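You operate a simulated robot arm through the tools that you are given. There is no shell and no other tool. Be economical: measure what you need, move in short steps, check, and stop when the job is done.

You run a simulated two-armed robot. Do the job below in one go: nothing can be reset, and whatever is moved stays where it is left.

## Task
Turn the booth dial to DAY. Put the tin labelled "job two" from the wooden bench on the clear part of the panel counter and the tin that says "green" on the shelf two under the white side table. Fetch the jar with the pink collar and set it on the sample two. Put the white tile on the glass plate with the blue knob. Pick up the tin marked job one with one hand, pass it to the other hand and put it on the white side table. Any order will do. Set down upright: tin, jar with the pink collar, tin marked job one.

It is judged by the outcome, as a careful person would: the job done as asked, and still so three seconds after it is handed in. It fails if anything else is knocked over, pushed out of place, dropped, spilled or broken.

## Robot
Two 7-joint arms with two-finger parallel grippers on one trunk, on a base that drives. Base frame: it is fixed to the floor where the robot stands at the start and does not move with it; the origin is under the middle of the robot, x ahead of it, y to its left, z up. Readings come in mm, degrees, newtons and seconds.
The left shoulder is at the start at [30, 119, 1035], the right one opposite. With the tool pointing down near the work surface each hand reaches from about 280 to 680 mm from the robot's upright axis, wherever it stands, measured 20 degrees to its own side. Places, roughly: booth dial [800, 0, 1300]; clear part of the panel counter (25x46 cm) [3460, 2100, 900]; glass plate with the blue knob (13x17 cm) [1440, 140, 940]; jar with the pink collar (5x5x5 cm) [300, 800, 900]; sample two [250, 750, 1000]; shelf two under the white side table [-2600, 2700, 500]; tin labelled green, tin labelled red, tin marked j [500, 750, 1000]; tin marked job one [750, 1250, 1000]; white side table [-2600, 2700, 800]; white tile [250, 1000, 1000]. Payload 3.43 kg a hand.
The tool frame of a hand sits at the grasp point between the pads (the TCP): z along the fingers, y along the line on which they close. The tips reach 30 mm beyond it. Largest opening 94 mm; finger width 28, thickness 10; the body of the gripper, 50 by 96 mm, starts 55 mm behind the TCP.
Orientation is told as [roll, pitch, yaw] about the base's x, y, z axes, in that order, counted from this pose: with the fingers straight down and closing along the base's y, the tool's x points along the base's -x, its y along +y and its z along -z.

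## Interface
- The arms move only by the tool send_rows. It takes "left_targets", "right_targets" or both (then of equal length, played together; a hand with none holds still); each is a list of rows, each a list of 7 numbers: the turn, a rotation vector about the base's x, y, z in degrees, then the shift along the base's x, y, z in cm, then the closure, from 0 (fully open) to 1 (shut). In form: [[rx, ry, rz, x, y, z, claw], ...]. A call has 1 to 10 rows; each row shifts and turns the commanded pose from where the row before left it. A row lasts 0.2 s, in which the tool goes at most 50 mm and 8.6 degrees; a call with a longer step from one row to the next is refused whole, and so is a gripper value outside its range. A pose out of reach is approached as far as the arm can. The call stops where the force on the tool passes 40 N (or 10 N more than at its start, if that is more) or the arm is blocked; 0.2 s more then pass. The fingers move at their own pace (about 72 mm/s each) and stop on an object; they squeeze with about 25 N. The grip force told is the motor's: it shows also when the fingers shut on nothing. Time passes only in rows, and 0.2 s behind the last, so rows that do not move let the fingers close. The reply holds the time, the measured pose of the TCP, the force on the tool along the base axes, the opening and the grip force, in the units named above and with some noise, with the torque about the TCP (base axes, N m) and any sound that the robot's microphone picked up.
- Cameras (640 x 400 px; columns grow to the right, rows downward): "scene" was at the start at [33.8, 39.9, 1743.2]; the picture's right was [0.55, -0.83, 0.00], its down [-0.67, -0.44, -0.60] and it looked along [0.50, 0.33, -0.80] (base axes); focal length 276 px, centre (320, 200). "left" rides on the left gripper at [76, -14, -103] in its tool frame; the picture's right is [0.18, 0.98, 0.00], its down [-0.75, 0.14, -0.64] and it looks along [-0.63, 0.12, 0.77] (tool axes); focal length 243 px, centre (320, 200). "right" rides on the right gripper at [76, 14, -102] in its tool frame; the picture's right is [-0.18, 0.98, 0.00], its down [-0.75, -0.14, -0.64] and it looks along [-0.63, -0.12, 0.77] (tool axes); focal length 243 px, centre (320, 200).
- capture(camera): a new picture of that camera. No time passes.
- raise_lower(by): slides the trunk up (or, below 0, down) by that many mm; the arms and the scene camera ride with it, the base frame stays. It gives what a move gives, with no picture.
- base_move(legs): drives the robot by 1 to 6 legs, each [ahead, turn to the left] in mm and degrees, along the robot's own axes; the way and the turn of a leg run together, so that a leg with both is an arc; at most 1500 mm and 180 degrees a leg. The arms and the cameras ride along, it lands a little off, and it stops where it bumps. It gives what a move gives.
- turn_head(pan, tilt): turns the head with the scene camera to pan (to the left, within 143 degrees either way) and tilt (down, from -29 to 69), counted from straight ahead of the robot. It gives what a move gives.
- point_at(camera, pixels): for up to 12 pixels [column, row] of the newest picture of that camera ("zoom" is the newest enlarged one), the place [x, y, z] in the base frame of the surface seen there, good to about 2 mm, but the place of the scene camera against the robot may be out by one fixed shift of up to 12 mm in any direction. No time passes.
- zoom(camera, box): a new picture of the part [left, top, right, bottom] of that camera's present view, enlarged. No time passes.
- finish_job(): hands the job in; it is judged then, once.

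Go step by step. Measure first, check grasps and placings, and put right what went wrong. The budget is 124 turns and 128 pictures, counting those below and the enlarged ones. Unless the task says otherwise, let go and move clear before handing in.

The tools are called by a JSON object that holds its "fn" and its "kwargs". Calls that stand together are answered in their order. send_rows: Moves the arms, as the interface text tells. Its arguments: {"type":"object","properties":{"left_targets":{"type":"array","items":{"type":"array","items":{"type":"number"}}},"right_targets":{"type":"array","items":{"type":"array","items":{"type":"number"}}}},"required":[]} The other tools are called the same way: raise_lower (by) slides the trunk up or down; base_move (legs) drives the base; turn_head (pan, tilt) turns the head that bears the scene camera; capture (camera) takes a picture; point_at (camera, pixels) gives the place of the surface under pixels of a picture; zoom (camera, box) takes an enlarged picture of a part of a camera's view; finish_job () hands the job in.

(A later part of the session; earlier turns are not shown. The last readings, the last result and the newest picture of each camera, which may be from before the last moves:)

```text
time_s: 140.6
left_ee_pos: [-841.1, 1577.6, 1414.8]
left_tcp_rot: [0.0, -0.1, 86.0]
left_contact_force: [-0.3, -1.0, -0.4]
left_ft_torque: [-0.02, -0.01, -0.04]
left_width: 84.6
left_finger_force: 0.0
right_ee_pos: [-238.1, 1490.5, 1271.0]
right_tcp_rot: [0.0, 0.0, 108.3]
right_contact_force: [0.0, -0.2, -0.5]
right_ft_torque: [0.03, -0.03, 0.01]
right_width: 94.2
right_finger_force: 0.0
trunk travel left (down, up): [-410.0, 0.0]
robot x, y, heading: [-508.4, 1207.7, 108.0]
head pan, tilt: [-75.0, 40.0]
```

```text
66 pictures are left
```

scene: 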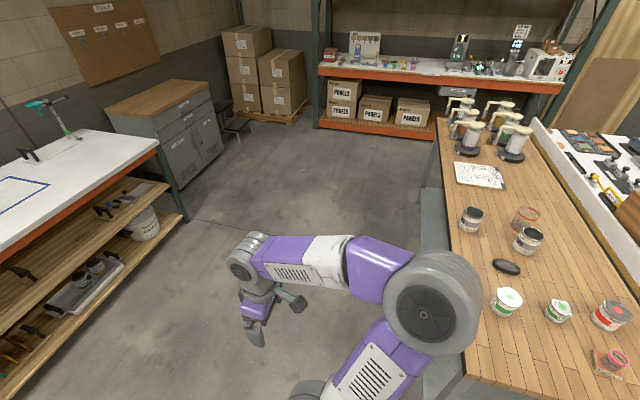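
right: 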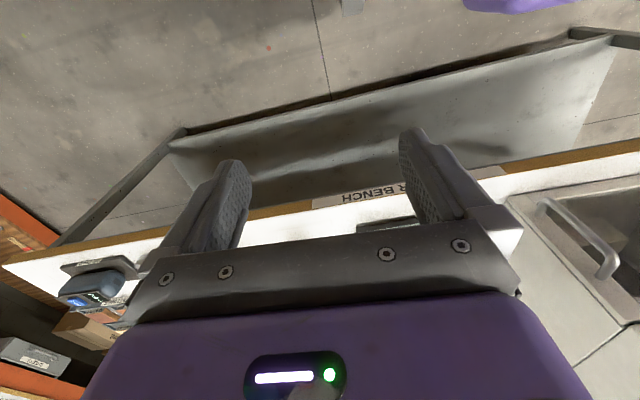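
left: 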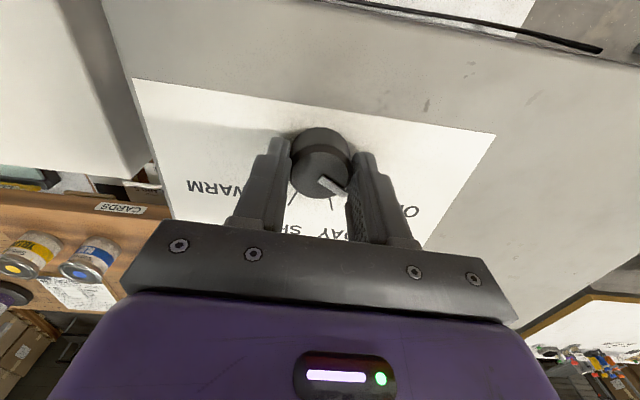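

Everything on the bench is upright; the jar is on its slab at (615,362). I'll zoom in to read tin labels from this side.

{"fn": "zoom", "kwargs": {"camera": "scene", "box": [440, 180, 640, 390]}}

{"fn": "base_move", "kwargs": {"legs": [[0, -90], [1200, 0]]}}

{"fn": "turn_head", "kwargs": {"pan": -80, "tilt": 45}}

{"fn": "capture", "kwargs": {"camera": "scene"}}

```text
1.90 times, centred on (540, 285) of scene
```

zoom: 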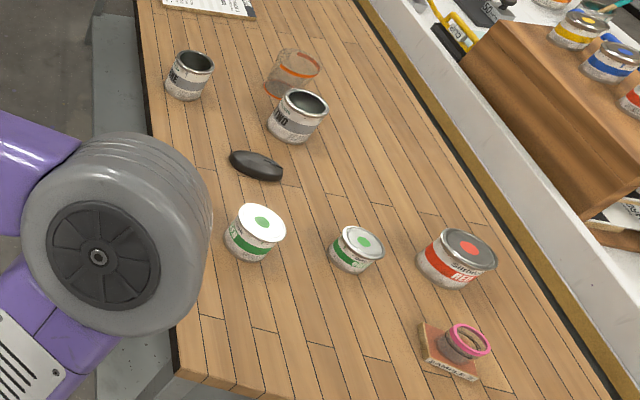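

```text
time_s: 150.5
left_ee_pos: [992.7, 1879.1, 1414.9]
left_tcp_rot: [0.1, -0.1, -4.9]
left_contact_force: [0.6, 0.0, -0.1]
left_ft_torque: [0.01, 0.02, -0.02]
left_width: 84.5
left_finger_force: 0.1
right_ee_pos: [896.0, 1278.5, 1270.8]
right_tcp_rot: [-0.1, 0.0, 17.2]
right_contact_force: [0.6, -0.3, 0.7]
right_ft_torque: [0.0, 0.0, -0.01]
right_width: 94.3
right_finger_force: 0.2
trunk travel left (down, up): [-410.0, 0.0]
robot x, y, heading: [618.3, 1557.3, 17.0]
head pan, tilt: [-75.0, 40.0]
```

```text
time_s: 151.1
left_ee_pos: [995.1, 1880.4, 1416.1]
left_tcp_rot: [0.0, -0.2, -4.9]
left_contact_force: [-0.9, -0.1, -1.2]
left_ft_torque: [0.02, 0.01, -0.02]
left_width: 84.6
left_finger_force: 0.1
right_ee_pos: [897.2, 1279.5, 1270.5]
right_tcp_rot: [0.0, 0.0, 17.0]
right_contact_force: [0.3, 0.1, 0.3]
right_ft_torque: [0.01, -0.01, 0.02]
right_width: 94.0
right_finger_force: 0.2
trunk travel left (down, up): [-410.0, 0.0]
robot x, y, heading: [615.6, 1555.5, 17.3]
head pan, tilt: [-80.0, 45.0]
```

```text
64 pictures are left
```

scene: 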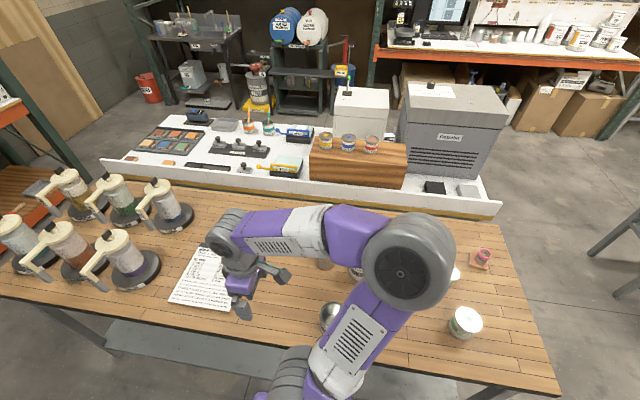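

I turn to face the bench here and view the tins.

{"fn": "base_move", "kwargs": {"legs": [[0, -89]]}}

{"fn": "turn_head", "kwargs": {"pan": 0, "tilt": 50}}

{"fn": "capture", "kwargs": {"camera": "scene"}}

```text
time_s: 155.3
left_ee_pos: [953.4, 1189.4, 1415.0]
left_tcp_rot: [0.0, 0.0, -93.3]
left_contact_force: [-0.5, -0.5, -0.3]
left_ft_torque: [0.03, 0.0, -0.02]
left_width: 84.4
left_finger_force: 0.1
right_ee_pos: [348.0, 1268.3, 1269.8]
right_tcp_rot: [0.0, 0.0, -71.0]
right_contact_force: [-0.2, 0.1, 0.6]
right_ft_torque: [-0.02, -0.01, 0.01]
right_width: 94.0
right_finger_force: 0.0
trunk travel left (down, up): [-410.0, 0.0]
robot x, y, heading: [617.1, 1561.4, -71.1]
head pan, tilt: [-80.0, 45.0]
```

```text
time_s: 156.8
left_ee_pos: [952.9, 1191.4, 1414.2]
left_tcp_rot: [0.0, 0.0, -93.1]
left_contact_force: [0.6, 0.2, 0.9]
left_ft_torque: [0.03, 0.0, 0.01]
left_width: 84.5
left_finger_force: 0.0
right_ee_pos: [348.5, 1268.6, 1270.1]
right_tcp_rot: [0.1, 0.0, -70.9]
right_contact_force: [-0.5, -0.6, -0.2]
right_ft_torque: [0.01, -0.02, -0.02]
right_width: 94.1
right_finger_force: 0.0
trunk travel left (down, up): [-410.0, 0.0]
robot x, y, heading: [617.3, 1552.3, -70.9]
head pan, tilt: [0.0, 50.0]
```

```text
63 pictures are left
```

scene: 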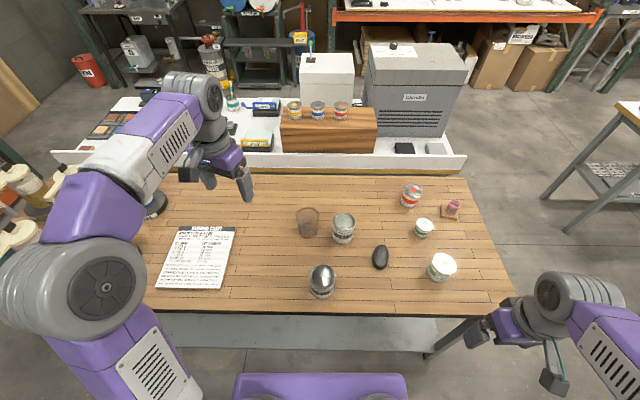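

{"fn": "zoom", "kwargs": {"camera": "scene", "box": [280, 180, 480, 310]}}

{"fn": "point_at", "kwargs": {"camera": "zoom", "pixels": [[130, 285], [125, 330], [205, 125], [200, 165], [450, 150], [515, 270], [320, 245], [85, 95], [80, 150], [170, 290], [95, 290], [240, 130]]}}

```text
3.08 times, centred on (380, 245) of scene
```

zoom: 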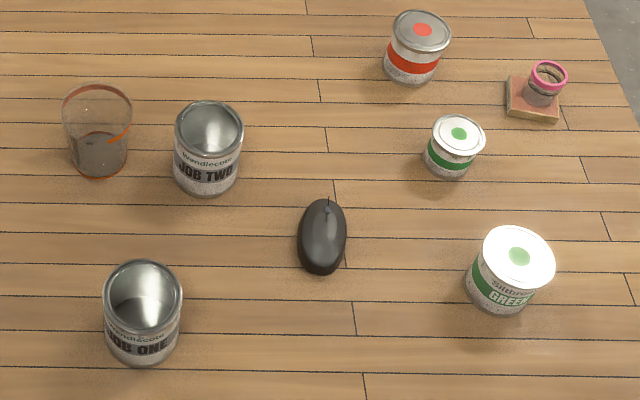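

```text
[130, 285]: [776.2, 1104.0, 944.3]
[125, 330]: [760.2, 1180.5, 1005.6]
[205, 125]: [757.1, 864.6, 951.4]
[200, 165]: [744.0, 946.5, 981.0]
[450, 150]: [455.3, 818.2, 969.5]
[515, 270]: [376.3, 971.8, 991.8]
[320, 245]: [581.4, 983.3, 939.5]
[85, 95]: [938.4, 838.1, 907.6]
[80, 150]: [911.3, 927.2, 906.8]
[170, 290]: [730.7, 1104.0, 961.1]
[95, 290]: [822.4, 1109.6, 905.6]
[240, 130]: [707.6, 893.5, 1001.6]
```

JOB ONE (766,1150) and JOB TWO (760,910) are identified; the larger tin also reads "GREEN". I need to compare the two green labels closely, using the right hand's camera.

{"fn": "capture", "kwargs": {"camera": "right"}}

{"fn": "zoom", "kwargs": {"camera": "scene", "box": [405, 205, 470, 285]}}

```text
61 pictures are left
```

right: 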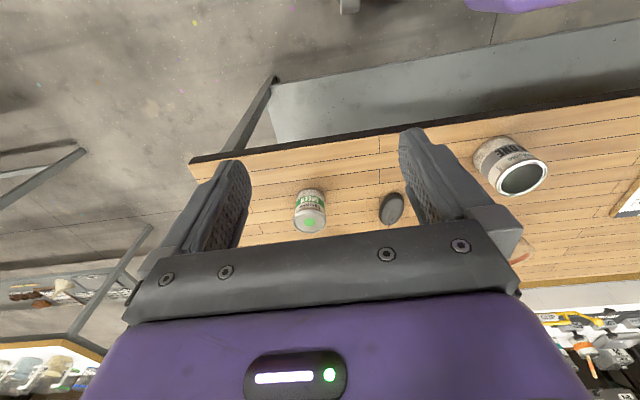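

```text
5.00 times, centred on (438, 245) of scene
```

zoom: 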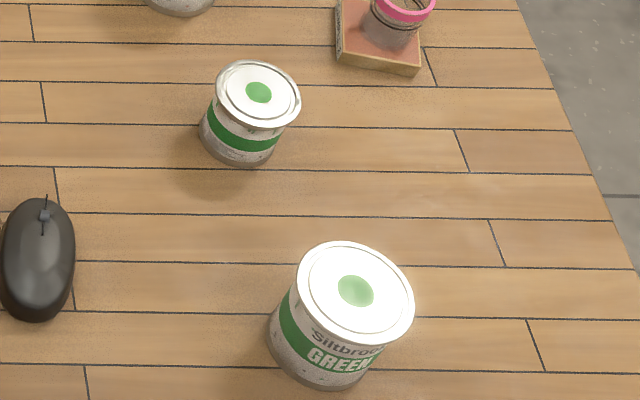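

{"fn": "zoom", "kwargs": {"camera": "right", "box": [280, 175, 345, 240]}}

```text
6.15 times, centred on (312, 208) of right
```

zoom: 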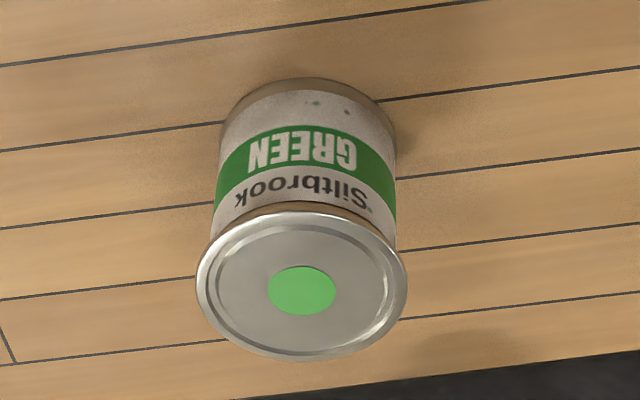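

Both greens read "Siltbrook GREEN", in two sizes. I'll compare sizes with the red tin and the tins on the hutch to work out which family the task means.

{"fn": "zoom", "kwargs": {"camera": "scene", "box": [280, 90, 360, 140]}}

{"fn": "point_at", "kwargs": {"camera": "zoom", "pixels": [[68, 110], [160, 110], [255, 110], [350, 110], [435, 110], [540, 110], [110, 95], [112, 215], [485, 100], [490, 220]]}}

{"fn": "point_at", "kwargs": {"camera": "scene", "pixels": [[402, 190], [420, 190], [411, 189], [415, 225], [432, 225], [424, 222], [431, 267], [455, 267], [443, 262]]}}

```text
8.00 times, centred on (320, 115) of scene
```

zoom: 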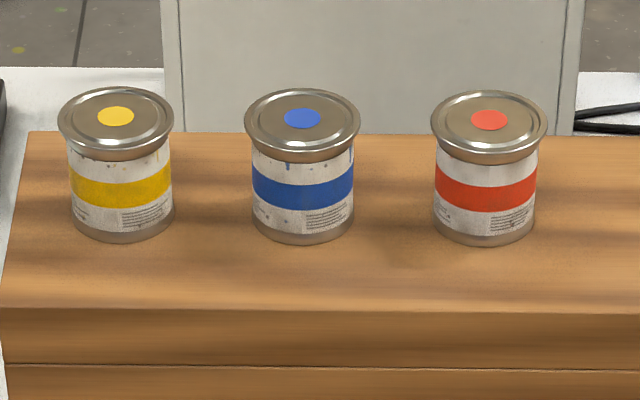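

```text
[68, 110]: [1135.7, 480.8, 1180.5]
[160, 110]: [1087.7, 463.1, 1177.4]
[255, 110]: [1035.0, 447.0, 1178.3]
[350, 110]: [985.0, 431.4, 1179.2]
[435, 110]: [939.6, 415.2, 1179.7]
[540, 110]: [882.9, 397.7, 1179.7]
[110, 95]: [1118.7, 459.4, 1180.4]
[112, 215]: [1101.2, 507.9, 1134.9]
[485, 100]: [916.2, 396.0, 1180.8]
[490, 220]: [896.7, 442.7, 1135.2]
```

```text
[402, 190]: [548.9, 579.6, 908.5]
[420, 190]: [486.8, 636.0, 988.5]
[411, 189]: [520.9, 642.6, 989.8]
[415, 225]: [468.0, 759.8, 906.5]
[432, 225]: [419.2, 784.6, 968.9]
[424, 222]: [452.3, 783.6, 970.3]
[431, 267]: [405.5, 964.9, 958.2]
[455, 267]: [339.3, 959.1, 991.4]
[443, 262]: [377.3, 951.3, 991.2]
```

The hutch tins and the small green share one small mesh; the bench red, big green and job tins are one family, so I take the large GREEN as the task's tin. First JOB TWO: lower the trunk, move forward 50 mm, and bring the right hand over for a view.

{"fn": "raise_lower", "kwargs": {"by": -110}}

{"fn": "base_move", "kwargs": {"legs": [[50, 0]]}}

{"fn": "send_rows", "kwargs": {"right_targets": [[0, 0, 0, 4.3, -2.1, -0.3, 0], [0, 0, 0, 4.3, -2.1, -0.3, 0], [0, 0, 0, 4.3, -2.1, -0.3, 0], [0, 0, 0, 4.3, -2.1, -0.3, 0], [0, 0, 0, 4.3, -2.1, -0.3, 0], [0, 0, 0, 4.3, -2.1, -0.3, 0], [0, 0, 0, 4.3, -2.1, -0.3, 0], [0, 0, 0, 4.3, -2.1, -0.3, 0]]}}

{"fn": "capture", "kwargs": {"camera": "right"}}

```text
time_s: 158.2
left_ee_pos: [953.1, 1190.1, 1304.0]
left_tcp_rot: [0.0, 0.0, -93.1]
left_contact_force: [-0.5, -0.6, 1.2]
left_ft_torque: [0.02, -0.01, 0.01]
left_width: 84.5
left_finger_force: 0.0
right_ee_pos: [346.7, 1269.8, 1160.2]
right_tcp_rot: [0.0, 0.0, -71.0]
right_contact_force: [0.4, -0.3, -0.4]
right_ft_torque: [-0.01, 0.03, -0.01]
right_width: 93.9
right_finger_force: 0.0
trunk travel left (down, up): [-300.0, 110.0]
robot x, y, heading: [616.1, 1559.6, -70.9]
head pan, tilt: [0.0, 50.0]
```

```text
time_s: 159.2
left_ee_pos: [969.4, 1142.1, 1305.2]
left_tcp_rot: [0.1, 0.0, -93.1]
left_contact_force: [0.2, -0.5, -0.2]
left_ft_torque: [0.03, 0.0, 0.01]
left_width: 84.5
left_finger_force: 0.1
right_ee_pos: [364.8, 1220.8, 1161.5]
right_tcp_rot: [0.0, 0.1, -71.0]
right_contact_force: [-0.4, -0.4, -0.2]
right_ft_torque: [0.03, -0.04, -0.02]
right_width: 93.8
right_finger_force: 0.1
trunk travel left (down, up): [-300.0, 110.0]
robot x, y, heading: [633.7, 1508.6, -71.3]
head pan, tilt: [0.0, 50.0]
```

```text
time_s: 161.0
left_ee_pos: [970.1, 1141.4, 1305.0]
left_tcp_rot: [-0.1, 0.0, -93.1]
left_contact_force: [-0.2, -0.1, -0.8]
left_ft_torque: [0.0, 0.02, 0.0]
left_width: 84.6
left_finger_force: 0.1
right_ee_pos: [710.7, 1053.0, 1134.7]
right_tcp_rot: [0.0, 0.0, -70.9]
right_contact_force: [0.7, 0.8, -0.5]
right_ft_torque: [-0.01, 0.01, -0.02]
right_width: 93.9
right_finger_force: 0.1
trunk travel left (down, up): [-300.0, 110.0]
robot x, y, heading: [633.3, 1505.1, -71.1]
head pan, tilt: [0.0, 50.0]
```

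```text
57 pictures are left
```

right: 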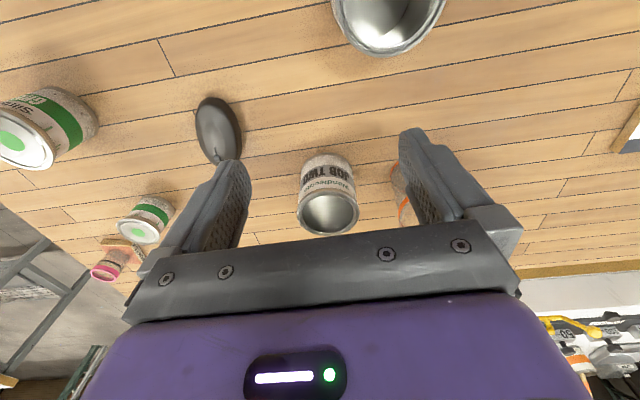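

The tin is an open empty can; the orange cup stands close on its right. I'll measure the rim and the cup.

{"fn": "zoom", "kwargs": {"camera": "right", "box": [270, 130, 430, 240]}}

{"fn": "point_at", "kwargs": {"camera": "zoom", "pixels": [[114, 320], [354, 300], [230, 250], [130, 280], [340, 260], [240, 290], [170, 120], [505, 260], [500, 200], [490, 140], [515, 310]]}}

```text
3.64 times, centred on (350, 185) of right
```

zoom: 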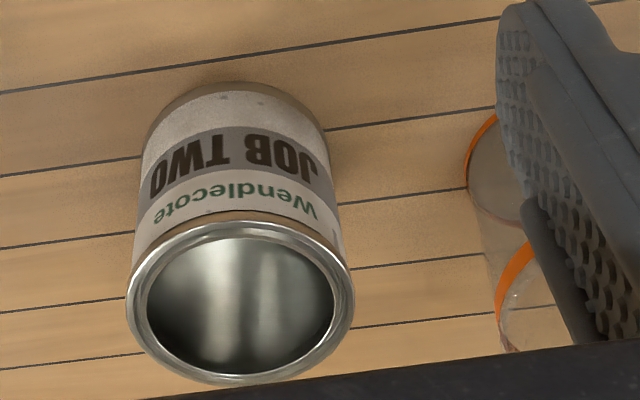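

```text
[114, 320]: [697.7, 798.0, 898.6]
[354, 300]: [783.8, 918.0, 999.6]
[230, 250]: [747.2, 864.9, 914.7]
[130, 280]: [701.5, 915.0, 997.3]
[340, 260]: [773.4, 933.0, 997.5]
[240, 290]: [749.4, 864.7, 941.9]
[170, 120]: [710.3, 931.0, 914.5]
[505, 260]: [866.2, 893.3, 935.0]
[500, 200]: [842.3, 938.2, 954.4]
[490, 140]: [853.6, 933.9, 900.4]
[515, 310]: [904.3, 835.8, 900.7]
```

Rim centre ≈ (742,906), Ø≈84, top 999; the fingers (94 mm) fit with ~5 mm each side and miss the cup. Move above and check alignment.

{"fn": "send_rows", "kwargs": {"right_targets": [[0, 0, 0, 0.78, -3.68, -2.0, 0], [0, 0, 0, 0.78, -3.68, -2.0, 0], [0, 0, 0, 0.78, -3.68, -2.0, 0], [0, 0, 0, 0.78, -3.68, -2.0, 0], [0, 0, 0, 0, 0, 0, 0]]}}

{"fn": "capture", "kwargs": {"camera": "right"}}

```text
time_s: 162.2
left_ee_pos: [969.7, 1143.5, 1305.5]
left_tcp_rot: [-0.1, 0.0, -93.1]
left_contact_force: [-0.6, -0.2, 0.5]
left_ft_torque: [-0.01, 0.0, 0.01]
left_width: 84.5
left_finger_force: 0.1
right_ee_pos: [739.7, 906.6, 1055.7]
right_tcp_rot: [-0.1, -0.1, -71.1]
right_contact_force: [-0.8, -1.0, -0.1]
right_ft_torque: [0.0, 0.0, 0.0]
right_width: 94.0
right_finger_force: 0.2
trunk travel left (down, up): [-300.0, 110.0]
robot x, y, heading: [635.2, 1507.9, -71.0]
head pan, tilt: [0.0, 50.0]
```

```text
55 pictures are left
```

right: 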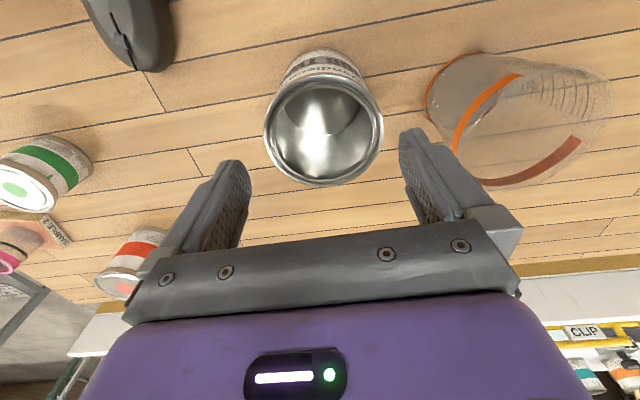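

The rim centre shows at (323,130); I'll measure its extremes from here for a fine correction.

{"fn": "point_at", "kwargs": {"camera": "right", "pixels": [[267, 125], [381, 123], [269, 140], [379, 140], [322, 182], [290, 168], [355, 168], [322, 78]]}}

```text
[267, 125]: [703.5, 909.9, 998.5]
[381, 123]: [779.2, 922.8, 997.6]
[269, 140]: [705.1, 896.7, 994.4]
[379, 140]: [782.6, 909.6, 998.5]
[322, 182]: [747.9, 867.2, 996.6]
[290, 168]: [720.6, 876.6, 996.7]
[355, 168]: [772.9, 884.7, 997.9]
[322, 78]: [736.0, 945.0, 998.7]
```

Centre (742.5,907), Ø≈80. Shift 3 mm and descend to 985, then close.

{"fn": "send_rows", "kwargs": {"right_targets": [[0, 0, 0, 0.28, 0.05, -1.5, 0], [0, 0, 0, 0, 0, -2, 0], [0, 0, 0, 0, 0, -2, 0], [0, 0, 0, 0, 0, -1.5, 0], [0, 0, 0, 0, 0, 0, 0], [0, 0, 0, 0, 0, 0, 0.5], [0, 0, 0, 0, 0, 0, 0.5], [0, 0, 0, 0, 0, 0, 0.5]]}}

{"fn": "capture", "kwargs": {"camera": "right"}}

```text
time_s: 164.0
left_ee_pos: [969.1, 1143.3, 1304.8]
left_tcp_rot: [0.0, -0.1, -93.0]
left_contact_force: [-0.5, 0.0, -0.2]
left_ft_torque: [-0.03, 0.04, 0.01]
left_width: 84.6
left_finger_force: 0.0
right_ee_pos: [742.6, 906.8, 987.1]
right_tcp_rot: [0.0, -0.1, -71.1]
right_contact_force: [-0.1, 0.2, 0.7]
right_ft_torque: [0.0, 0.01, 0.03]
right_width: 86.7
right_finger_force: 25.0
trunk travel left (down, up): [-300.0, 110.0]
robot x, y, heading: [629.6, 1513.2, -71.1]
head pan, tilt: [0.0, 50.0]
```

```text
54 pictures are left
```

right: 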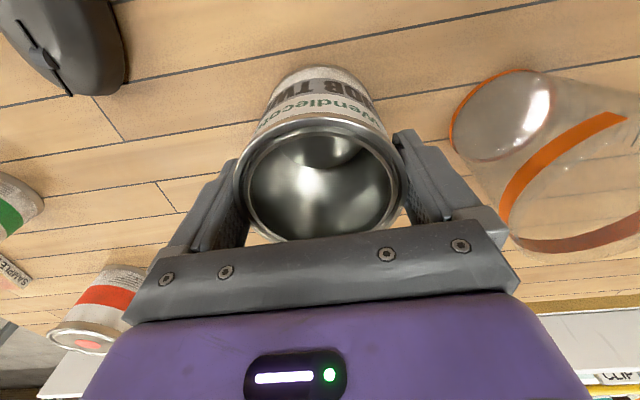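

Held (25 N, 87 mm). Lift, then back off and turn along the bench to look at the panel counter.

{"fn": "send_rows", "kwargs": {"right_targets": [[0, 0, 0, 0, 0, 2, 0.5], [0, 0, 0, 0, 0, 4, 0.5], [0, 0, 0, 0, 0, 4, 0.5], [0, 0, 0, 0, 0, 4, 0.5], [0, 0, 0, 0, 3, 3, 0.5], [0, 0, 0, 0, 4, 0, 0.5]]}}

{"fn": "base_move", "kwargs": {"legs": [[-150, 0], [0, 89]]}}

{"fn": "turn_head", "kwargs": {"pan": 5, "tilt": 20}}

{"fn": "capture", "kwargs": {"camera": "scene"}}

{"fn": "capture", "kwargs": {"camera": "right"}}

```text
time_s: 165.4
left_ee_pos: [970.2, 1143.6, 1306.9]
left_tcp_rot: [0.1, 0.0, -93.1]
left_contact_force: [0.0, 0.4, -0.1]
left_ft_torque: [-0.02, 0.0, 0.0]
left_width: 84.7
left_finger_force: 0.1
right_ee_pos: [740.5, 976.9, 1157.7]
right_tcp_rot: [0.1, -0.1, -71.1]
right_contact_force: [-0.1, 1.0, -0.9]
right_ft_torque: [-0.01, 0.04, 0.0]
right_width: 86.5
right_finger_force: 24.8
trunk travel left (down, up): [-300.0, 110.0]
robot x, y, heading: [636.1, 1510.4, -71.2]
head pan, tilt: [0.0, 50.0]
```

```text
time_s: 170.5
left_ee_pos: [957.7, 1980.1, 1304.8]
left_tcp_rot: [0.0, -0.1, -4.3]
left_contact_force: [0.3, 1.1, -0.7]
left_ft_torque: [0.0, -0.01, -0.02]
left_width: 84.4
left_finger_force: 0.1
right_ee_pos: [1119.1, 1748.9, 1156.8]
right_tcp_rot: [-0.1, 0.0, 17.8]
right_contact_force: [-0.7, 0.3, 0.7]
right_ft_torque: [-0.04, 0.02, 0.03]
right_width: 86.7
right_finger_force: 24.9
trunk travel left (down, up): [-300.0, 110.0]
robot x, y, heading: [585.2, 1653.6, 17.7]
head pan, tilt: [0.0, 50.0]
```

```text
time_s: 171.5
left_ee_pos: [957.8, 1979.2, 1306.4]
left_tcp_rot: [0.0, 0.0, -4.3]
left_contact_force: [0.4, -0.2, -0.1]
left_ft_torque: [-0.02, -0.01, 0.0]
left_width: 84.8
left_finger_force: 0.0
right_ee_pos: [1118.9, 1748.5, 1157.3]
right_tcp_rot: [0.0, 0.0, 17.9]
right_contact_force: [0.5, 0.3, -0.3]
right_ft_torque: [0.02, -0.01, -0.01]
right_width: 86.3
right_finger_force: 25.2
trunk travel left (down, up): [-300.0, 110.0]
robot x, y, heading: [582.0, 1651.7, 17.6]
head pan, tilt: [5.0, 20.0]
```

```text
53 pictures are left
```

scene: 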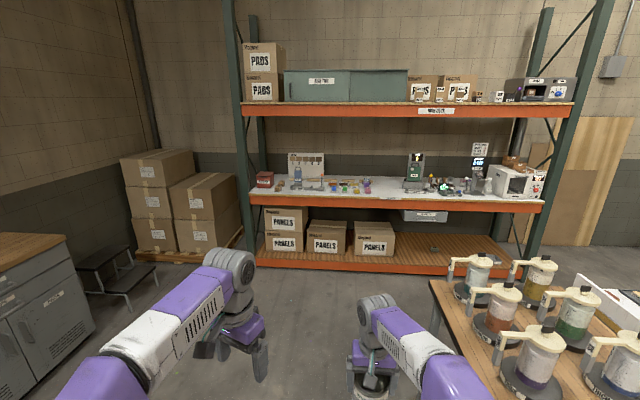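

```text
52 pictures are left
```

right: 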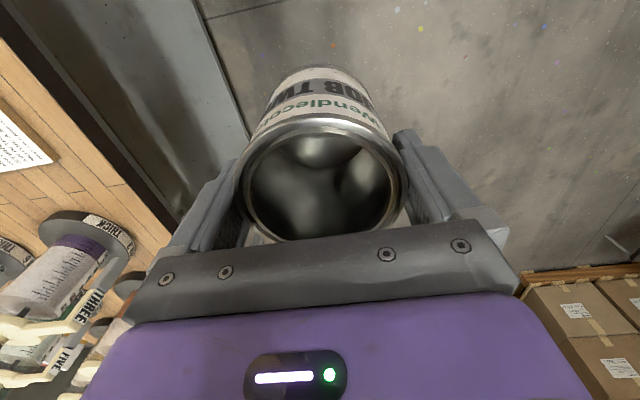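

The tin hangs straight. I'll zoom on the panel counter and measure its clear part and the way there.

{"fn": "zoom", "kwargs": {"camera": "scene", "box": [240, 140, 560, 220]}}

{"fn": "point_at", "kwargs": {"camera": "scene", "pixels": [[385, 188], [350, 196], [390, 196], [258, 200], [545, 205], [405, 262], [435, 285], [131, 290], [67, 240], [560, 262], [350, 268]]}}

```text
2.00 times, centred on (400, 180) of scene
```

zoom: 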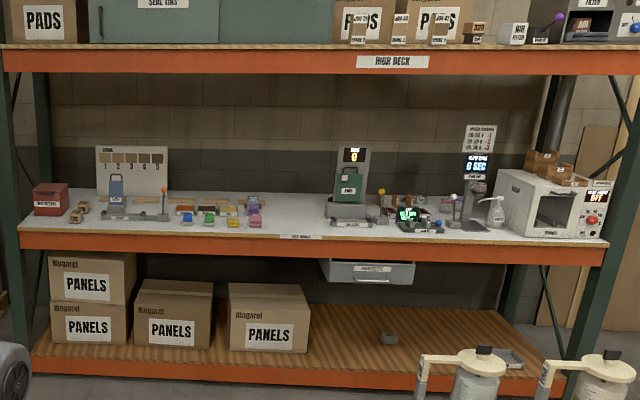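

```text
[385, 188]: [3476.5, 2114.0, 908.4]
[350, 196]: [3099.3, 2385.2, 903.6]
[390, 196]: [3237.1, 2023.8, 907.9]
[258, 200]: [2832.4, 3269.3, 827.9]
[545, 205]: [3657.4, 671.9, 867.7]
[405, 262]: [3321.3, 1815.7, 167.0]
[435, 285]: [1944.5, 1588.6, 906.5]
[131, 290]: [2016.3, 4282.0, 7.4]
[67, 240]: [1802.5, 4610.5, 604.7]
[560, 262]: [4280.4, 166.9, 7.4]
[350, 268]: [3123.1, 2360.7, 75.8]
```

Clear spot confirmed at (3476,2114,900); front edge at u≈3704. Drive along the bench and stop short to look.

{"fn": "base_move", "kwargs": {"legs": [[1500, 0], [0, -22.6], [600, 0], [0, 22.6]]}}

{"fn": "turn_head", "kwargs": {"pan": 0, "tilt": 30}}

{"fn": "capture", "kwargs": {"camera": "scene"}}

```text
time_s: 184.1
left_ee_pos: [2977.1, 2288.5, 1305.5]
left_tcp_rot: [0.0, -0.2, -7.8]
left_contact_force: [0.5, 0.3, 0.8]
left_ft_torque: [-0.03, 0.03, 0.0]
left_width: 84.5
left_finger_force: 0.1
right_ee_pos: [3127.4, 2047.9, 1157.6]
right_tcp_rot: [0.1, 0.0, 14.3]
right_contact_force: [0.2, 0.5, 0.0]
right_ft_torque: [0.0, 0.01, -0.03]
right_width: 86.1
right_finger_force: 24.8
trunk travel left (down, up): [-300.0, 110.0]
robot x, y, heading: [2587.9, 1983.3, 14.1]
head pan, tilt: [5.0, 20.0]
```

```text
time_s: 184.8
left_ee_pos: [2977.8, 2287.6, 1304.7]
left_tcp_rot: [0.0, -0.2, -7.8]
left_contact_force: [-0.3, -1.3, 0.0]
left_ft_torque: [0.03, 0.0, 0.0]
left_width: 84.7
left_finger_force: 0.0
right_ee_pos: [3127.4, 2046.5, 1156.3]
right_tcp_rot: [0.0, 0.0, 14.4]
right_contact_force: [0.8, -1.0, -1.9]
right_ft_torque: [0.0, -0.03, 0.01]
right_width: 86.6
right_finger_force: 24.9
trunk travel left (down, up): [-300.0, 110.0]
robot x, y, heading: [2588.1, 1982.5, 14.1]
head pan, tilt: [0.0, 30.0]
```

```text
50 pictures are left
```

scene: 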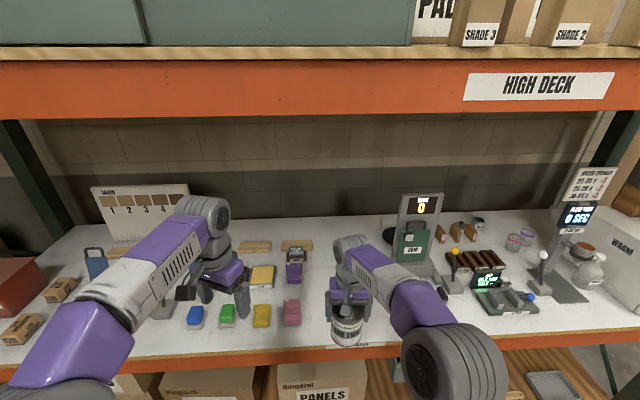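

The clear strip lies between the pink brick (291,312) and the scale with the green thing (415,245). I'll measure it.

{"fn": "point_at", "kwargs": {"camera": "scene", "pixels": [[300, 115], [301, 320], [300, 290], [308, 262], [385, 270], [375, 236], [325, 240], [345, 350], [405, 330], [440, 290], [390, 340], [310, 330]]}}

{"fn": "zoom", "kwargs": {"camera": "scene", "box": [270, 200, 470, 350]}}

```text
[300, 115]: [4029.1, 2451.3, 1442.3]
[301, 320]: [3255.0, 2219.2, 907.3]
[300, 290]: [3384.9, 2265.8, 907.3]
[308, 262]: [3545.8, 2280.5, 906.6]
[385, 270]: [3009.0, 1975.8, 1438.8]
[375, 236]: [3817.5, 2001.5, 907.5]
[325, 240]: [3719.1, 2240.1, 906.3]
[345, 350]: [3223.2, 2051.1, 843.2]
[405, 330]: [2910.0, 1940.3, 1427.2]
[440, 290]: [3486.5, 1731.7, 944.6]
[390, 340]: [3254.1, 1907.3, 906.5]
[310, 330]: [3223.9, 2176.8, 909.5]
```

```text
2.67 times, centred on (370, 275) of scene
```

zoom: 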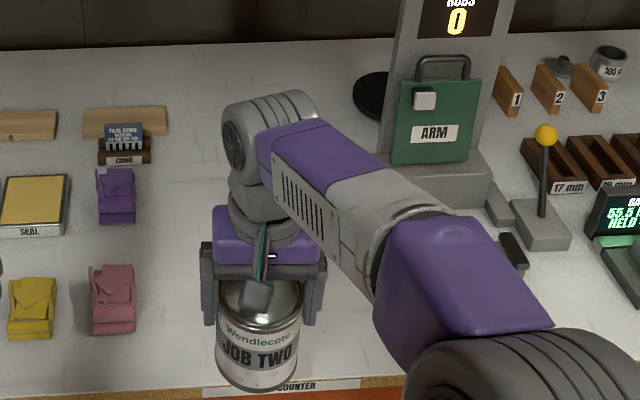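

Target spot: (3422,2088) on the strip. Drive 250 mm forward, then view.

{"fn": "base_move", "kwargs": {"legs": [[250, 3.5]]}}

{"fn": "capture", "kwargs": {"camera": "right"}}

```text
time_s: 186.7
left_ee_pos: [3206.7, 2380.9, 1305.6]
left_tcp_rot: [-0.1, -0.1, -4.3]
left_contact_force: [0.3, 0.6, -0.1]
left_ft_torque: [-0.03, -0.01, 0.0]
left_width: 84.7
left_finger_force: 0.1
right_ee_pos: [3367.1, 2149.4, 1156.9]
right_tcp_rot: [0.0, 0.0, 17.8]
right_contact_force: [0.1, -0.5, 0.0]
right_ft_torque: [-0.01, 0.02, -0.02]
right_width: 86.4
right_finger_force: 25.5
trunk travel left (down, up): [-300.0, 110.0]
robot x, y, heading: [2828.4, 2054.9, 17.4]
head pan, tilt: [0.0, 30.0]
```

```text
48 pictures are left
```

right: 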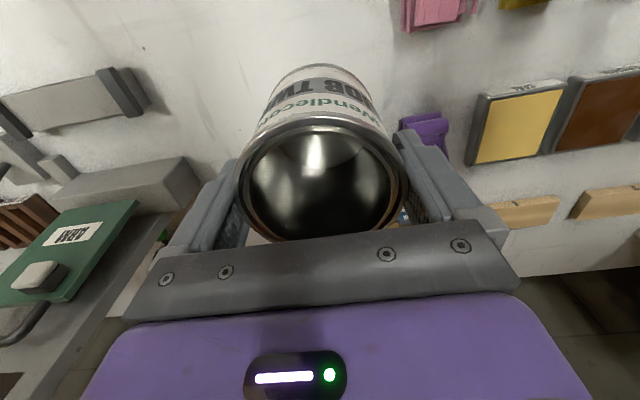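

I'll check clearances on both sides (purple brick at (403,130), device base at (190,170)).

{"fn": "point_at", "kwargs": {"camera": "right", "pixels": [[402, 128], [405, 28], [188, 165], [200, 185], [240, 60], [120, 205], [148, 100]]}}

```text
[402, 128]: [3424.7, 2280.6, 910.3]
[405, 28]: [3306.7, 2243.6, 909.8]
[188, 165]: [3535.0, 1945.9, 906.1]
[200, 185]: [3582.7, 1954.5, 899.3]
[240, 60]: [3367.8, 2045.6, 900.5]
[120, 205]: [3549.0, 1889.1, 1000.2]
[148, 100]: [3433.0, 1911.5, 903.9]
```

Strip is 35 cm wide (v 758–1111) at z 900. Move to its middle and lower to just above.

{"fn": "send_rows", "kwargs": {"right_targets": [[0, 0, 0, 2.08, -3.17, 0, 0.5], [0, 0, 0, 2.08, -3.17, 0, 0.5], [0, 0, 0, 0, 0, -4.5, 0.5], [0, 0, 0, 0, 0, -4.5, 0.5], [0, 0, 0, 0, 0, -4.5, 0.5], [0, 0, 0, 0, 0, -2.5, 0.5], [0, 0, 0, 0, 0, -0.8, 0.5], [0, 0, 0, 0, 0, 0, 0.5]]}}

{"fn": "capture", "kwargs": {"camera": "right"}}

```text
time_s: 188.4
left_ee_pos: [3205.7, 2381.4, 1306.5]
left_tcp_rot: [0.0, -0.1, -4.3]
left_contact_force: [-0.2, 0.0, 0.1]
left_ft_torque: [0.03, -0.02, -0.03]
left_width: 84.6
left_finger_force: 0.0
right_ee_pos: [3407.0, 2085.7, 987.2]
right_tcp_rot: [0.0, 0.1, 17.8]
right_contact_force: [-0.2, -0.2, -0.1]
right_ft_torque: [0.02, 0.03, 0.02]
right_width: 86.6
right_finger_force: 25.0
trunk travel left (down, up): [-300.0, 110.0]
robot x, y, heading: [2830.3, 2056.0, 17.7]
head pan, tilt: [0.0, 30.0]
```

```text
47 pictures are left
```

right: 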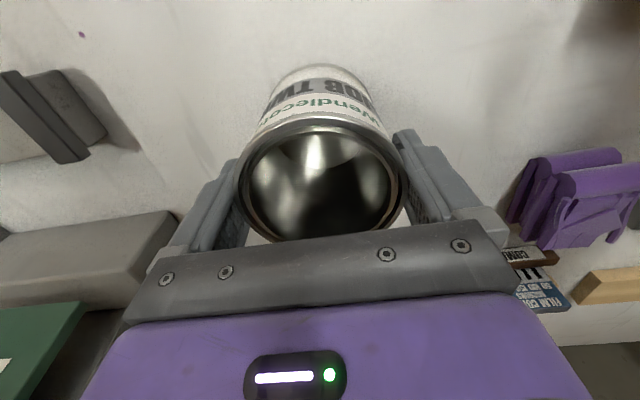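

{"fn": "send_rows", "kwargs": {"right_targets": [[0, 0, 0, 0, 0, -0.15, 0.5], [0, 0, 0, 0, 0, -0.1, 0.5], [0, 0, 0, 0, 0, 0, 0.5]]}}

```text
time_s: 189.2
left_ee_pos: [3204.1, 2380.4, 1306.4]
left_tcp_rot: [0.1, -0.1, -4.2]
left_contact_force: [-0.4, 0.5, 0.2]
left_ft_torque: [0.02, -0.04, 0.02]
left_width: 84.8
left_finger_force: 0.0
right_ee_pos: [3407.9, 2085.9, 987.1]
right_tcp_rot: [0.0, -0.1, 17.8]
right_contact_force: [-1.8, -2.8, 12.8]
right_ft_torque: [-0.28, 0.29, 0.02]
right_width: 85.9
right_finger_force: 24.8
trunk travel left (down, up): [-300.0, 110.0]
robot x, y, heading: [2830.8, 2055.7, 17.6]
head pan, tilt: [0.0, 30.0]
```

Contact (12.8 N). Open and rise straight up.

{"fn": "send_rows", "kwargs": {"right_targets": [[0, 0, 0, 0, 0, 0.1, 0], [0, 0, 0, 0, 0, 0, 0], [0, 0, 0, 0, 0, 0, 0], [0, 0, 0, 0, 0, 1.5, 0], [0, 0, 0, 0, 0, 3, 0], [0, 0, 0, 0, 0, 4, 0], [0, 0, 0, 0, 0, 4, 0], [0, 0, 0, -2, 0, 4, 0]]}}

{"fn": "capture", "kwargs": {"camera": "right"}}

```text
time_s: 191.1
left_ee_pos: [3204.0, 2380.5, 1307.2]
left_tcp_rot: [0.0, -0.1, -4.4]
left_contact_force: [0.2, 0.3, 0.0]
left_ft_torque: [0.0, 0.01, 0.01]
left_width: 84.5
left_finger_force: 0.0
right_ee_pos: [3387.8, 2085.3, 1154.4]
right_tcp_rot: [0.0, -0.1, 17.8]
right_contact_force: [0.1, -0.1, 0.2]
right_ft_torque: [0.04, -0.03, -0.01]
right_width: 94.1
right_finger_force: 0.0
trunk travel left (down, up): [-300.0, 110.0]
robot x, y, heading: [2833.8, 2050.2, 17.8]
head pan, tilt: [0.0, 30.0]
```

```text
46 pictures are left
```

right: 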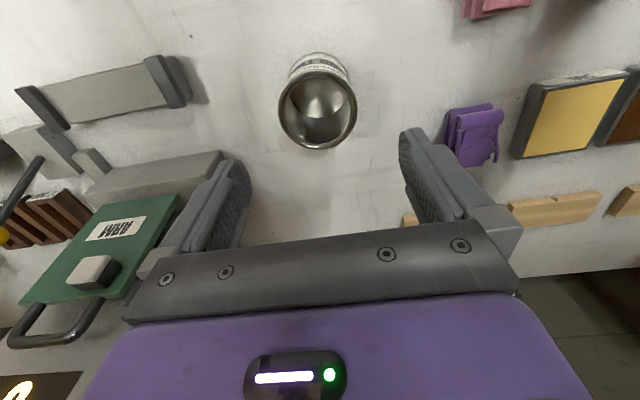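

JOB TWO stands on the counter. I reverse back along the bench to JOB ONE.

{"fn": "base_move", "kwargs": {"legs": [[-250, 0], [0, -20], [-760, 0], [0, 20], [-1300, 0], [0, -89]]}}

{"fn": "turn_head", "kwargs": {"pan": 0, "tilt": 50}}

{"fn": "capture", "kwargs": {"camera": "right"}}

```text
time_s: 208.7
left_ee_pos: [906.7, 1261.7, 1306.6]
left_tcp_rot: [0.0, -0.2, -94.1]
left_contact_force: [-0.3, -0.1, 0.4]
left_ft_torque: [0.0, -0.01, 0.01]
left_width: 84.8
left_finger_force: 0.0
right_ee_pos: [612.6, 1076.7, 1152.1]
right_tcp_rot: [0.1, 0.0, -72.1]
right_contact_force: [-0.8, -0.3, 0.6]
right_ft_torque: [0.0, -0.02, -0.05]
right_width: 94.0
right_finger_force: 0.0
trunk travel left (down, up): [-300.0, 110.0]
robot x, y, heading: [581.6, 1630.2, -72.3]
head pan, tilt: [0.0, 30.0]
```

```text
time_s: 209.6
left_ee_pos: [905.7, 1262.2, 1306.3]
left_tcp_rot: [0.1, -0.1, -94.1]
left_contact_force: [0.4, -0.2, 0.3]
left_ft_torque: [0.0, -0.02, 0.02]
left_width: 84.9
left_finger_force: 0.0
right_ee_pos: [610.0, 1077.0, 1153.4]
right_tcp_rot: [-0.1, 0.0, -72.1]
right_contact_force: [0.5, -0.4, 0.0]
right_ft_torque: [0.0, 0.03, 0.0]
right_width: 93.8
right_finger_force: 0.1
trunk travel left (down, up): [-300.0, 110.0]
robot x, y, heading: [578.5, 1636.1, -72.0]
head pan, tilt: [0.0, 50.0]
```

```text
45 pictures are left
```

right: 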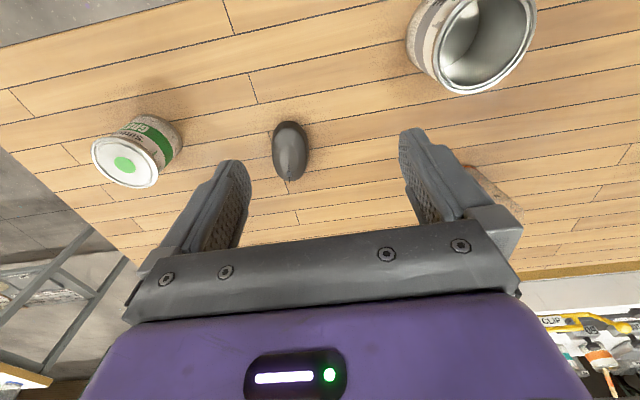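

I measure the JOB ONE rim at (480,45) in the right view.

{"fn": "point_at", "kwargs": {"camera": "right", "pixels": [[434, 70], [480, 93], [534, 30], [450, 85], [515, 75], [436, 50], [530, 50], [505, 10]]}}

```text
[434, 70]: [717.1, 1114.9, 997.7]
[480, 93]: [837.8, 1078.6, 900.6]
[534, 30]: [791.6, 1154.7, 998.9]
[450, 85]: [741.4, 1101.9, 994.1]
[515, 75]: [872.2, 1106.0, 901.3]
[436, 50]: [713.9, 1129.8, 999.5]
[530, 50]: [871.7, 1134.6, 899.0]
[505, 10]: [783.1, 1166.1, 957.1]
```

Rim centre ≈ (752,1140). Move the right hand above it (left hand steps aside) and re-measure.

{"fn": "send_rows", "kwargs": {"right_targets": [[0, 0, 0, 3.5, 1.5, -1.9, 0], [0, 0, 0, 3.5, 1.5, -1.9, 0], [0, 0, 0, 3.5, 1.5, -1.9, 0], [0, 0, 0, 3.5, 1.5, -1.9, 0], [0, 0, 0, 0, 0, 0, 0]], "left_targets": [[0, 0, 0, 3.3, 3, 0, 0], [0, 0, 0, 3.3, 3, 0, 0], [0, 0, 0, 3.3, 3, 0, 0], [0, 0, 0, 0, 0, 0, 0], [0, 0, 0, 0, 0, 0, 0]]}}

{"fn": "capture", "kwargs": {"camera": "right"}}

```text
time_s: 210.8
left_ee_pos: [1005.6, 1352.0, 1306.1]
left_tcp_rot: [-0.1, 0.0, -94.2]
left_contact_force: [-0.2, -1.0, -0.1]
left_ft_torque: [-0.04, 0.01, 0.0]
left_width: 93.8
left_finger_force: 0.1
right_ee_pos: [751.3, 1136.7, 1076.9]
right_tcp_rot: [0.0, 0.0, -72.1]
right_contact_force: [0.1, 0.4, 0.1]
right_ft_torque: [-0.03, 0.01, 0.02]
right_width: 94.0
right_finger_force: 0.1
trunk travel left (down, up): [-300.0, 110.0]
robot x, y, heading: [580.8, 1636.1, -72.3]
head pan, tilt: [0.0, 50.0]
```

```text
44 pictures are left
```

right: 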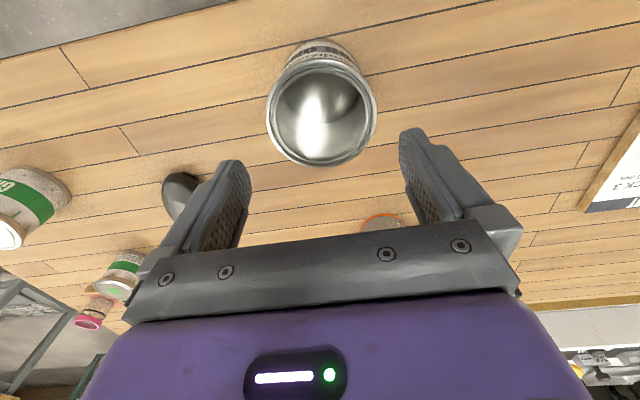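

{"fn": "point_at", "kwargs": {"camera": "right", "pixels": [[269, 110], [374, 108], [321, 163], [321, 64], [271, 125], [373, 125], [290, 150], [353, 150]]}}

```text
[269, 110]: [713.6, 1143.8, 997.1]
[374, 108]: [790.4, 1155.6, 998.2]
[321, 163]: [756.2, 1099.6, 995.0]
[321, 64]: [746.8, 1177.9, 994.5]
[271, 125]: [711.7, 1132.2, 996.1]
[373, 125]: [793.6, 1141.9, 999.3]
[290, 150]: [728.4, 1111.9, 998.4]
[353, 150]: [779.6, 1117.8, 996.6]
```

Centre (752,1139). Descend to tip-grip height 1012, close, and lift.

{"fn": "send_rows", "kwargs": {"right_targets": [[0, 0, 0, 0.1, 0.23, -2, 0], [0, 0, 0, 0, 0, -2.5, 0], [0, 0, 0, 0, 0, -2, 0], [0, 0, 0, 0, 0, 0, 0], [0, 0, 0, 0, 0, 0, 0.5], [0, 0, 0, 0, 0, 0, 0.5], [0, 0, 0, 0, 0, 0, 0.5], [0, 0, 0, 0, 0, 1, 0.5], [0, 0, 0, 0, 0, 3, 0.5]]}}

{"fn": "capture", "kwargs": {"camera": "right"}}

```text
time_s: 212.8
left_ee_pos: [1005.5, 1352.8, 1305.2]
left_tcp_rot: [0.0, 0.0, -94.2]
left_contact_force: [-0.2, 0.0, -0.1]
left_ft_torque: [-0.04, -0.01, -0.03]
left_width: 94.0
left_finger_force: 0.0
right_ee_pos: [753.0, 1140.4, 1051.5]
right_tcp_rot: [0.1, -0.1, -72.1]
right_contact_force: [0.3, 0.2, -1.1]
right_ft_torque: [0.0, -0.02, -0.02]
right_width: 84.7
right_finger_force: 25.5
trunk travel left (down, up): [-300.0, 110.0]
robot x, y, heading: [579.6, 1635.9, -72.2]
head pan, tilt: [0.0, 50.0]
```

```text
43 pictures are left
```

right: 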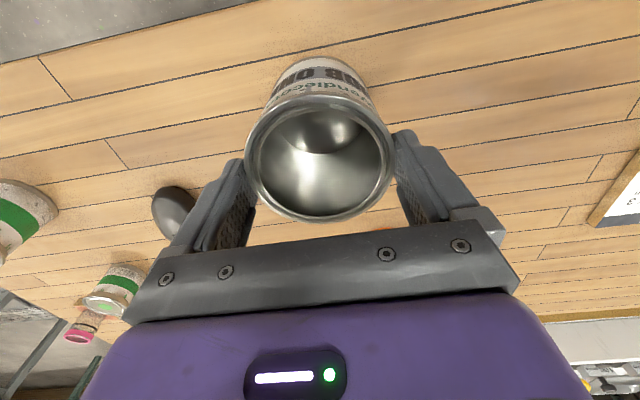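

Tin held by its rim (85 mm). Raise it and turn the left hand into a slanted approach (yaw -45° relative, pitch 55°) for the hand-over.

{"fn": "send_rows", "kwargs": {"right_targets": [[0, 0, 0, 0, 0, 3.75, 0.5], [0, 0, 0, 0, 0, 3.75, 0.5], [0, 0, 0, 0, 0, 3.75, 0.5], [0, 0, 0, 0, 0, 3.75, 0.5], [0, 0, 0, 0, 0, 0, 0.5], [0, 0, 0, 0, 0, 0, 0.5], [0, 0, 0, 0, 0, 0, 0.5], [0, 0, 0, 0, 0, 0, 0.5], [0, 0, 0, 0, 0, 0, 0.5], [0, 0, 0, 0, 0, 0, 0.5]], "left_targets": [[0, 0, -7.6, 0, 0, 0, 0], [0, 0, -7.6, 0, 0, 0, 0], [0, 0, -7.6, 0, 0, 0, 0], [-7.0, 3.57, 0, 0, 0, -1, 0], [-7.0, 3.57, 0, 0, 0, -1, 0], [-7.0, 3.57, 0, 0, 0, -1, 0], [-7.0, 3.57, 0, 0, 0, -1, 0], [-7.0, 3.57, 0, 0, 0, -1, 0], [-7.0, 3.57, 0, 0, 0, -1, 0], [-7.0, 3.57, 0, 0, 0, -1, 0]]}}

{"fn": "capture", "kwargs": {"camera": "left"}}

{"fn": "capture", "kwargs": {"camera": "scene"}}

```text
time_s: 215.0
left_ee_pos: [1006.1, 1351.4, 1234.7]
left_tcp_rot: [0.1, -55.2, -117.0]
left_contact_force: [0.5, 0.0, 0.2]
left_ft_torque: [0.0, 0.03, -0.02]
left_width: 94.0
left_finger_force: 0.1
right_ee_pos: [752.4, 1139.1, 1202.5]
right_tcp_rot: [0.0, 0.0, -72.0]
right_contact_force: [0.7, 0.3, -0.8]
right_ft_torque: [-0.03, 0.01, -0.02]
right_width: 84.4
right_finger_force: 24.8
trunk travel left (down, up): [-300.0, 110.0]
robot x, y, heading: [579.0, 1632.6, -72.2]
head pan, tilt: [0.0, 50.0]
```

```text
42 pictures are left
```

left: 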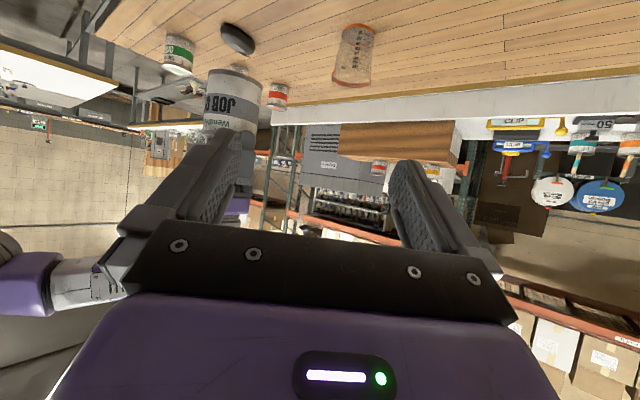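

```text
41 pictures are left
```

scene: 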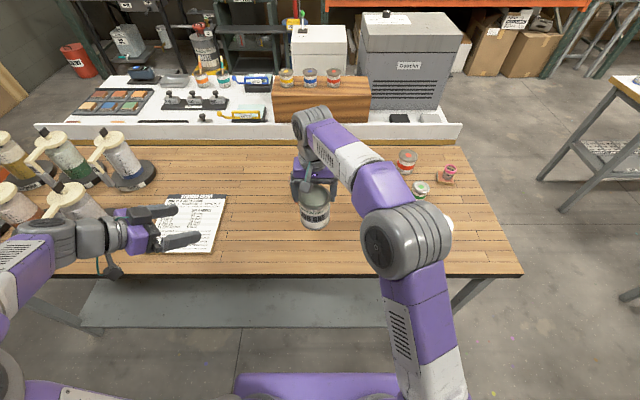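

The left hand's slanted pose is reached and the tin hangs at (315,205) in the scene. Move the left hand to the pre-grasp 150 mm back from the tin.

{"fn": "send_rows", "kwargs": {"left_targets": [[0, 0, 0, -3.71, -1.57, -2.02, 0], [0, 0, 0, -3.71, -1.57, -2.02, 0], [0, 0, 0, -3.71, -1.57, -2.02, 0], [0, 0, 0, -3.71, -1.57, -2.02, 0], [0, 0, 0, -3.71, -1.57, -2.02, 0], [0, 0, 0, 0, 0, 0, 0]]}}

{"fn": "capture", "kwargs": {"camera": "left"}}

```text
time_s: 216.4
left_ee_pos: [821.1, 1275.1, 1136.4]
left_tcp_rot: [0.0, -55.1, -117.1]
left_contact_force: [0.0, -0.4, 0.7]
left_ft_torque: [0.03, 0.02, 0.01]
left_width: 94.0
left_finger_force: 0.1
right_ee_pos: [752.0, 1139.0, 1202.1]
right_tcp_rot: [0.0, 0.0, -72.1]
right_contact_force: [0.3, 0.1, -0.3]
right_ft_torque: [-0.02, -0.02, 0.01]
right_width: 84.3
right_finger_force: 25.0
trunk travel left (down, up): [-300.0, 110.0]
robot x, y, heading: [577.7, 1633.2, -72.0]
head pan, tilt: [0.0, 50.0]
```

```text
40 pictures are left
```

left: 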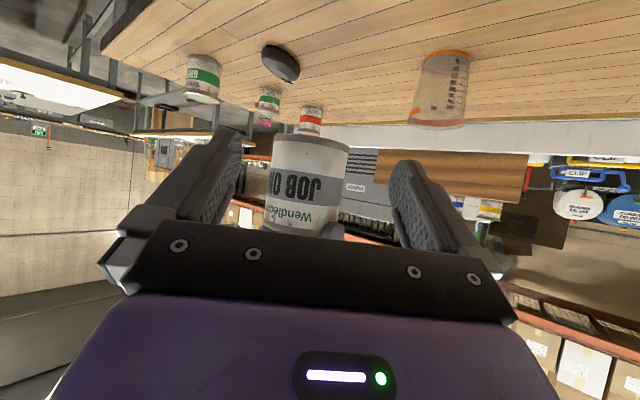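

The tin appears centred (≈310). Advance half way and check.

{"fn": "send_rows", "kwargs": {"left_targets": [[0, 0, 0, -1.68, -3.43, -0.1, 0], [0, 0, 0, -1.68, -3.43, -0.1, 0], [0, 0, 0, 0, 0, 0, 0]]}}

{"fn": "capture", "kwargs": {"camera": "left"}}

```text
time_s: 217.2
left_ee_pos: [787.4, 1206.9, 1133.5]
left_tcp_rot: [0.0, -55.1, -117.0]
left_contact_force: [0.4, -0.3, 0.6]
left_ft_torque: [-0.01, 0.01, -0.02]
left_width: 94.1
left_finger_force: 0.0
right_ee_pos: [752.7, 1140.3, 1202.1]
right_tcp_rot: [0.0, 0.0, -72.0]
right_contact_force: [0.0, -0.2, -0.6]
right_ft_torque: [-0.04, 0.04, 0.04]
right_width: 84.5
right_finger_force: 25.2
trunk travel left (down, up): [-300.0, 110.0]
robot x, y, heading: [579.7, 1639.3, -72.1]
head pan, tilt: [0.0, 50.0]
```

```text
39 pictures are left
```

left: 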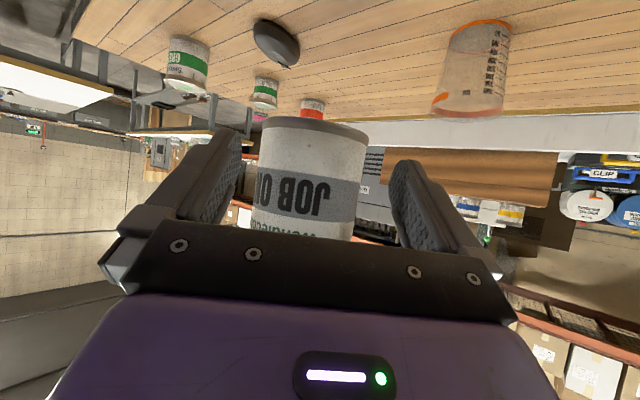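

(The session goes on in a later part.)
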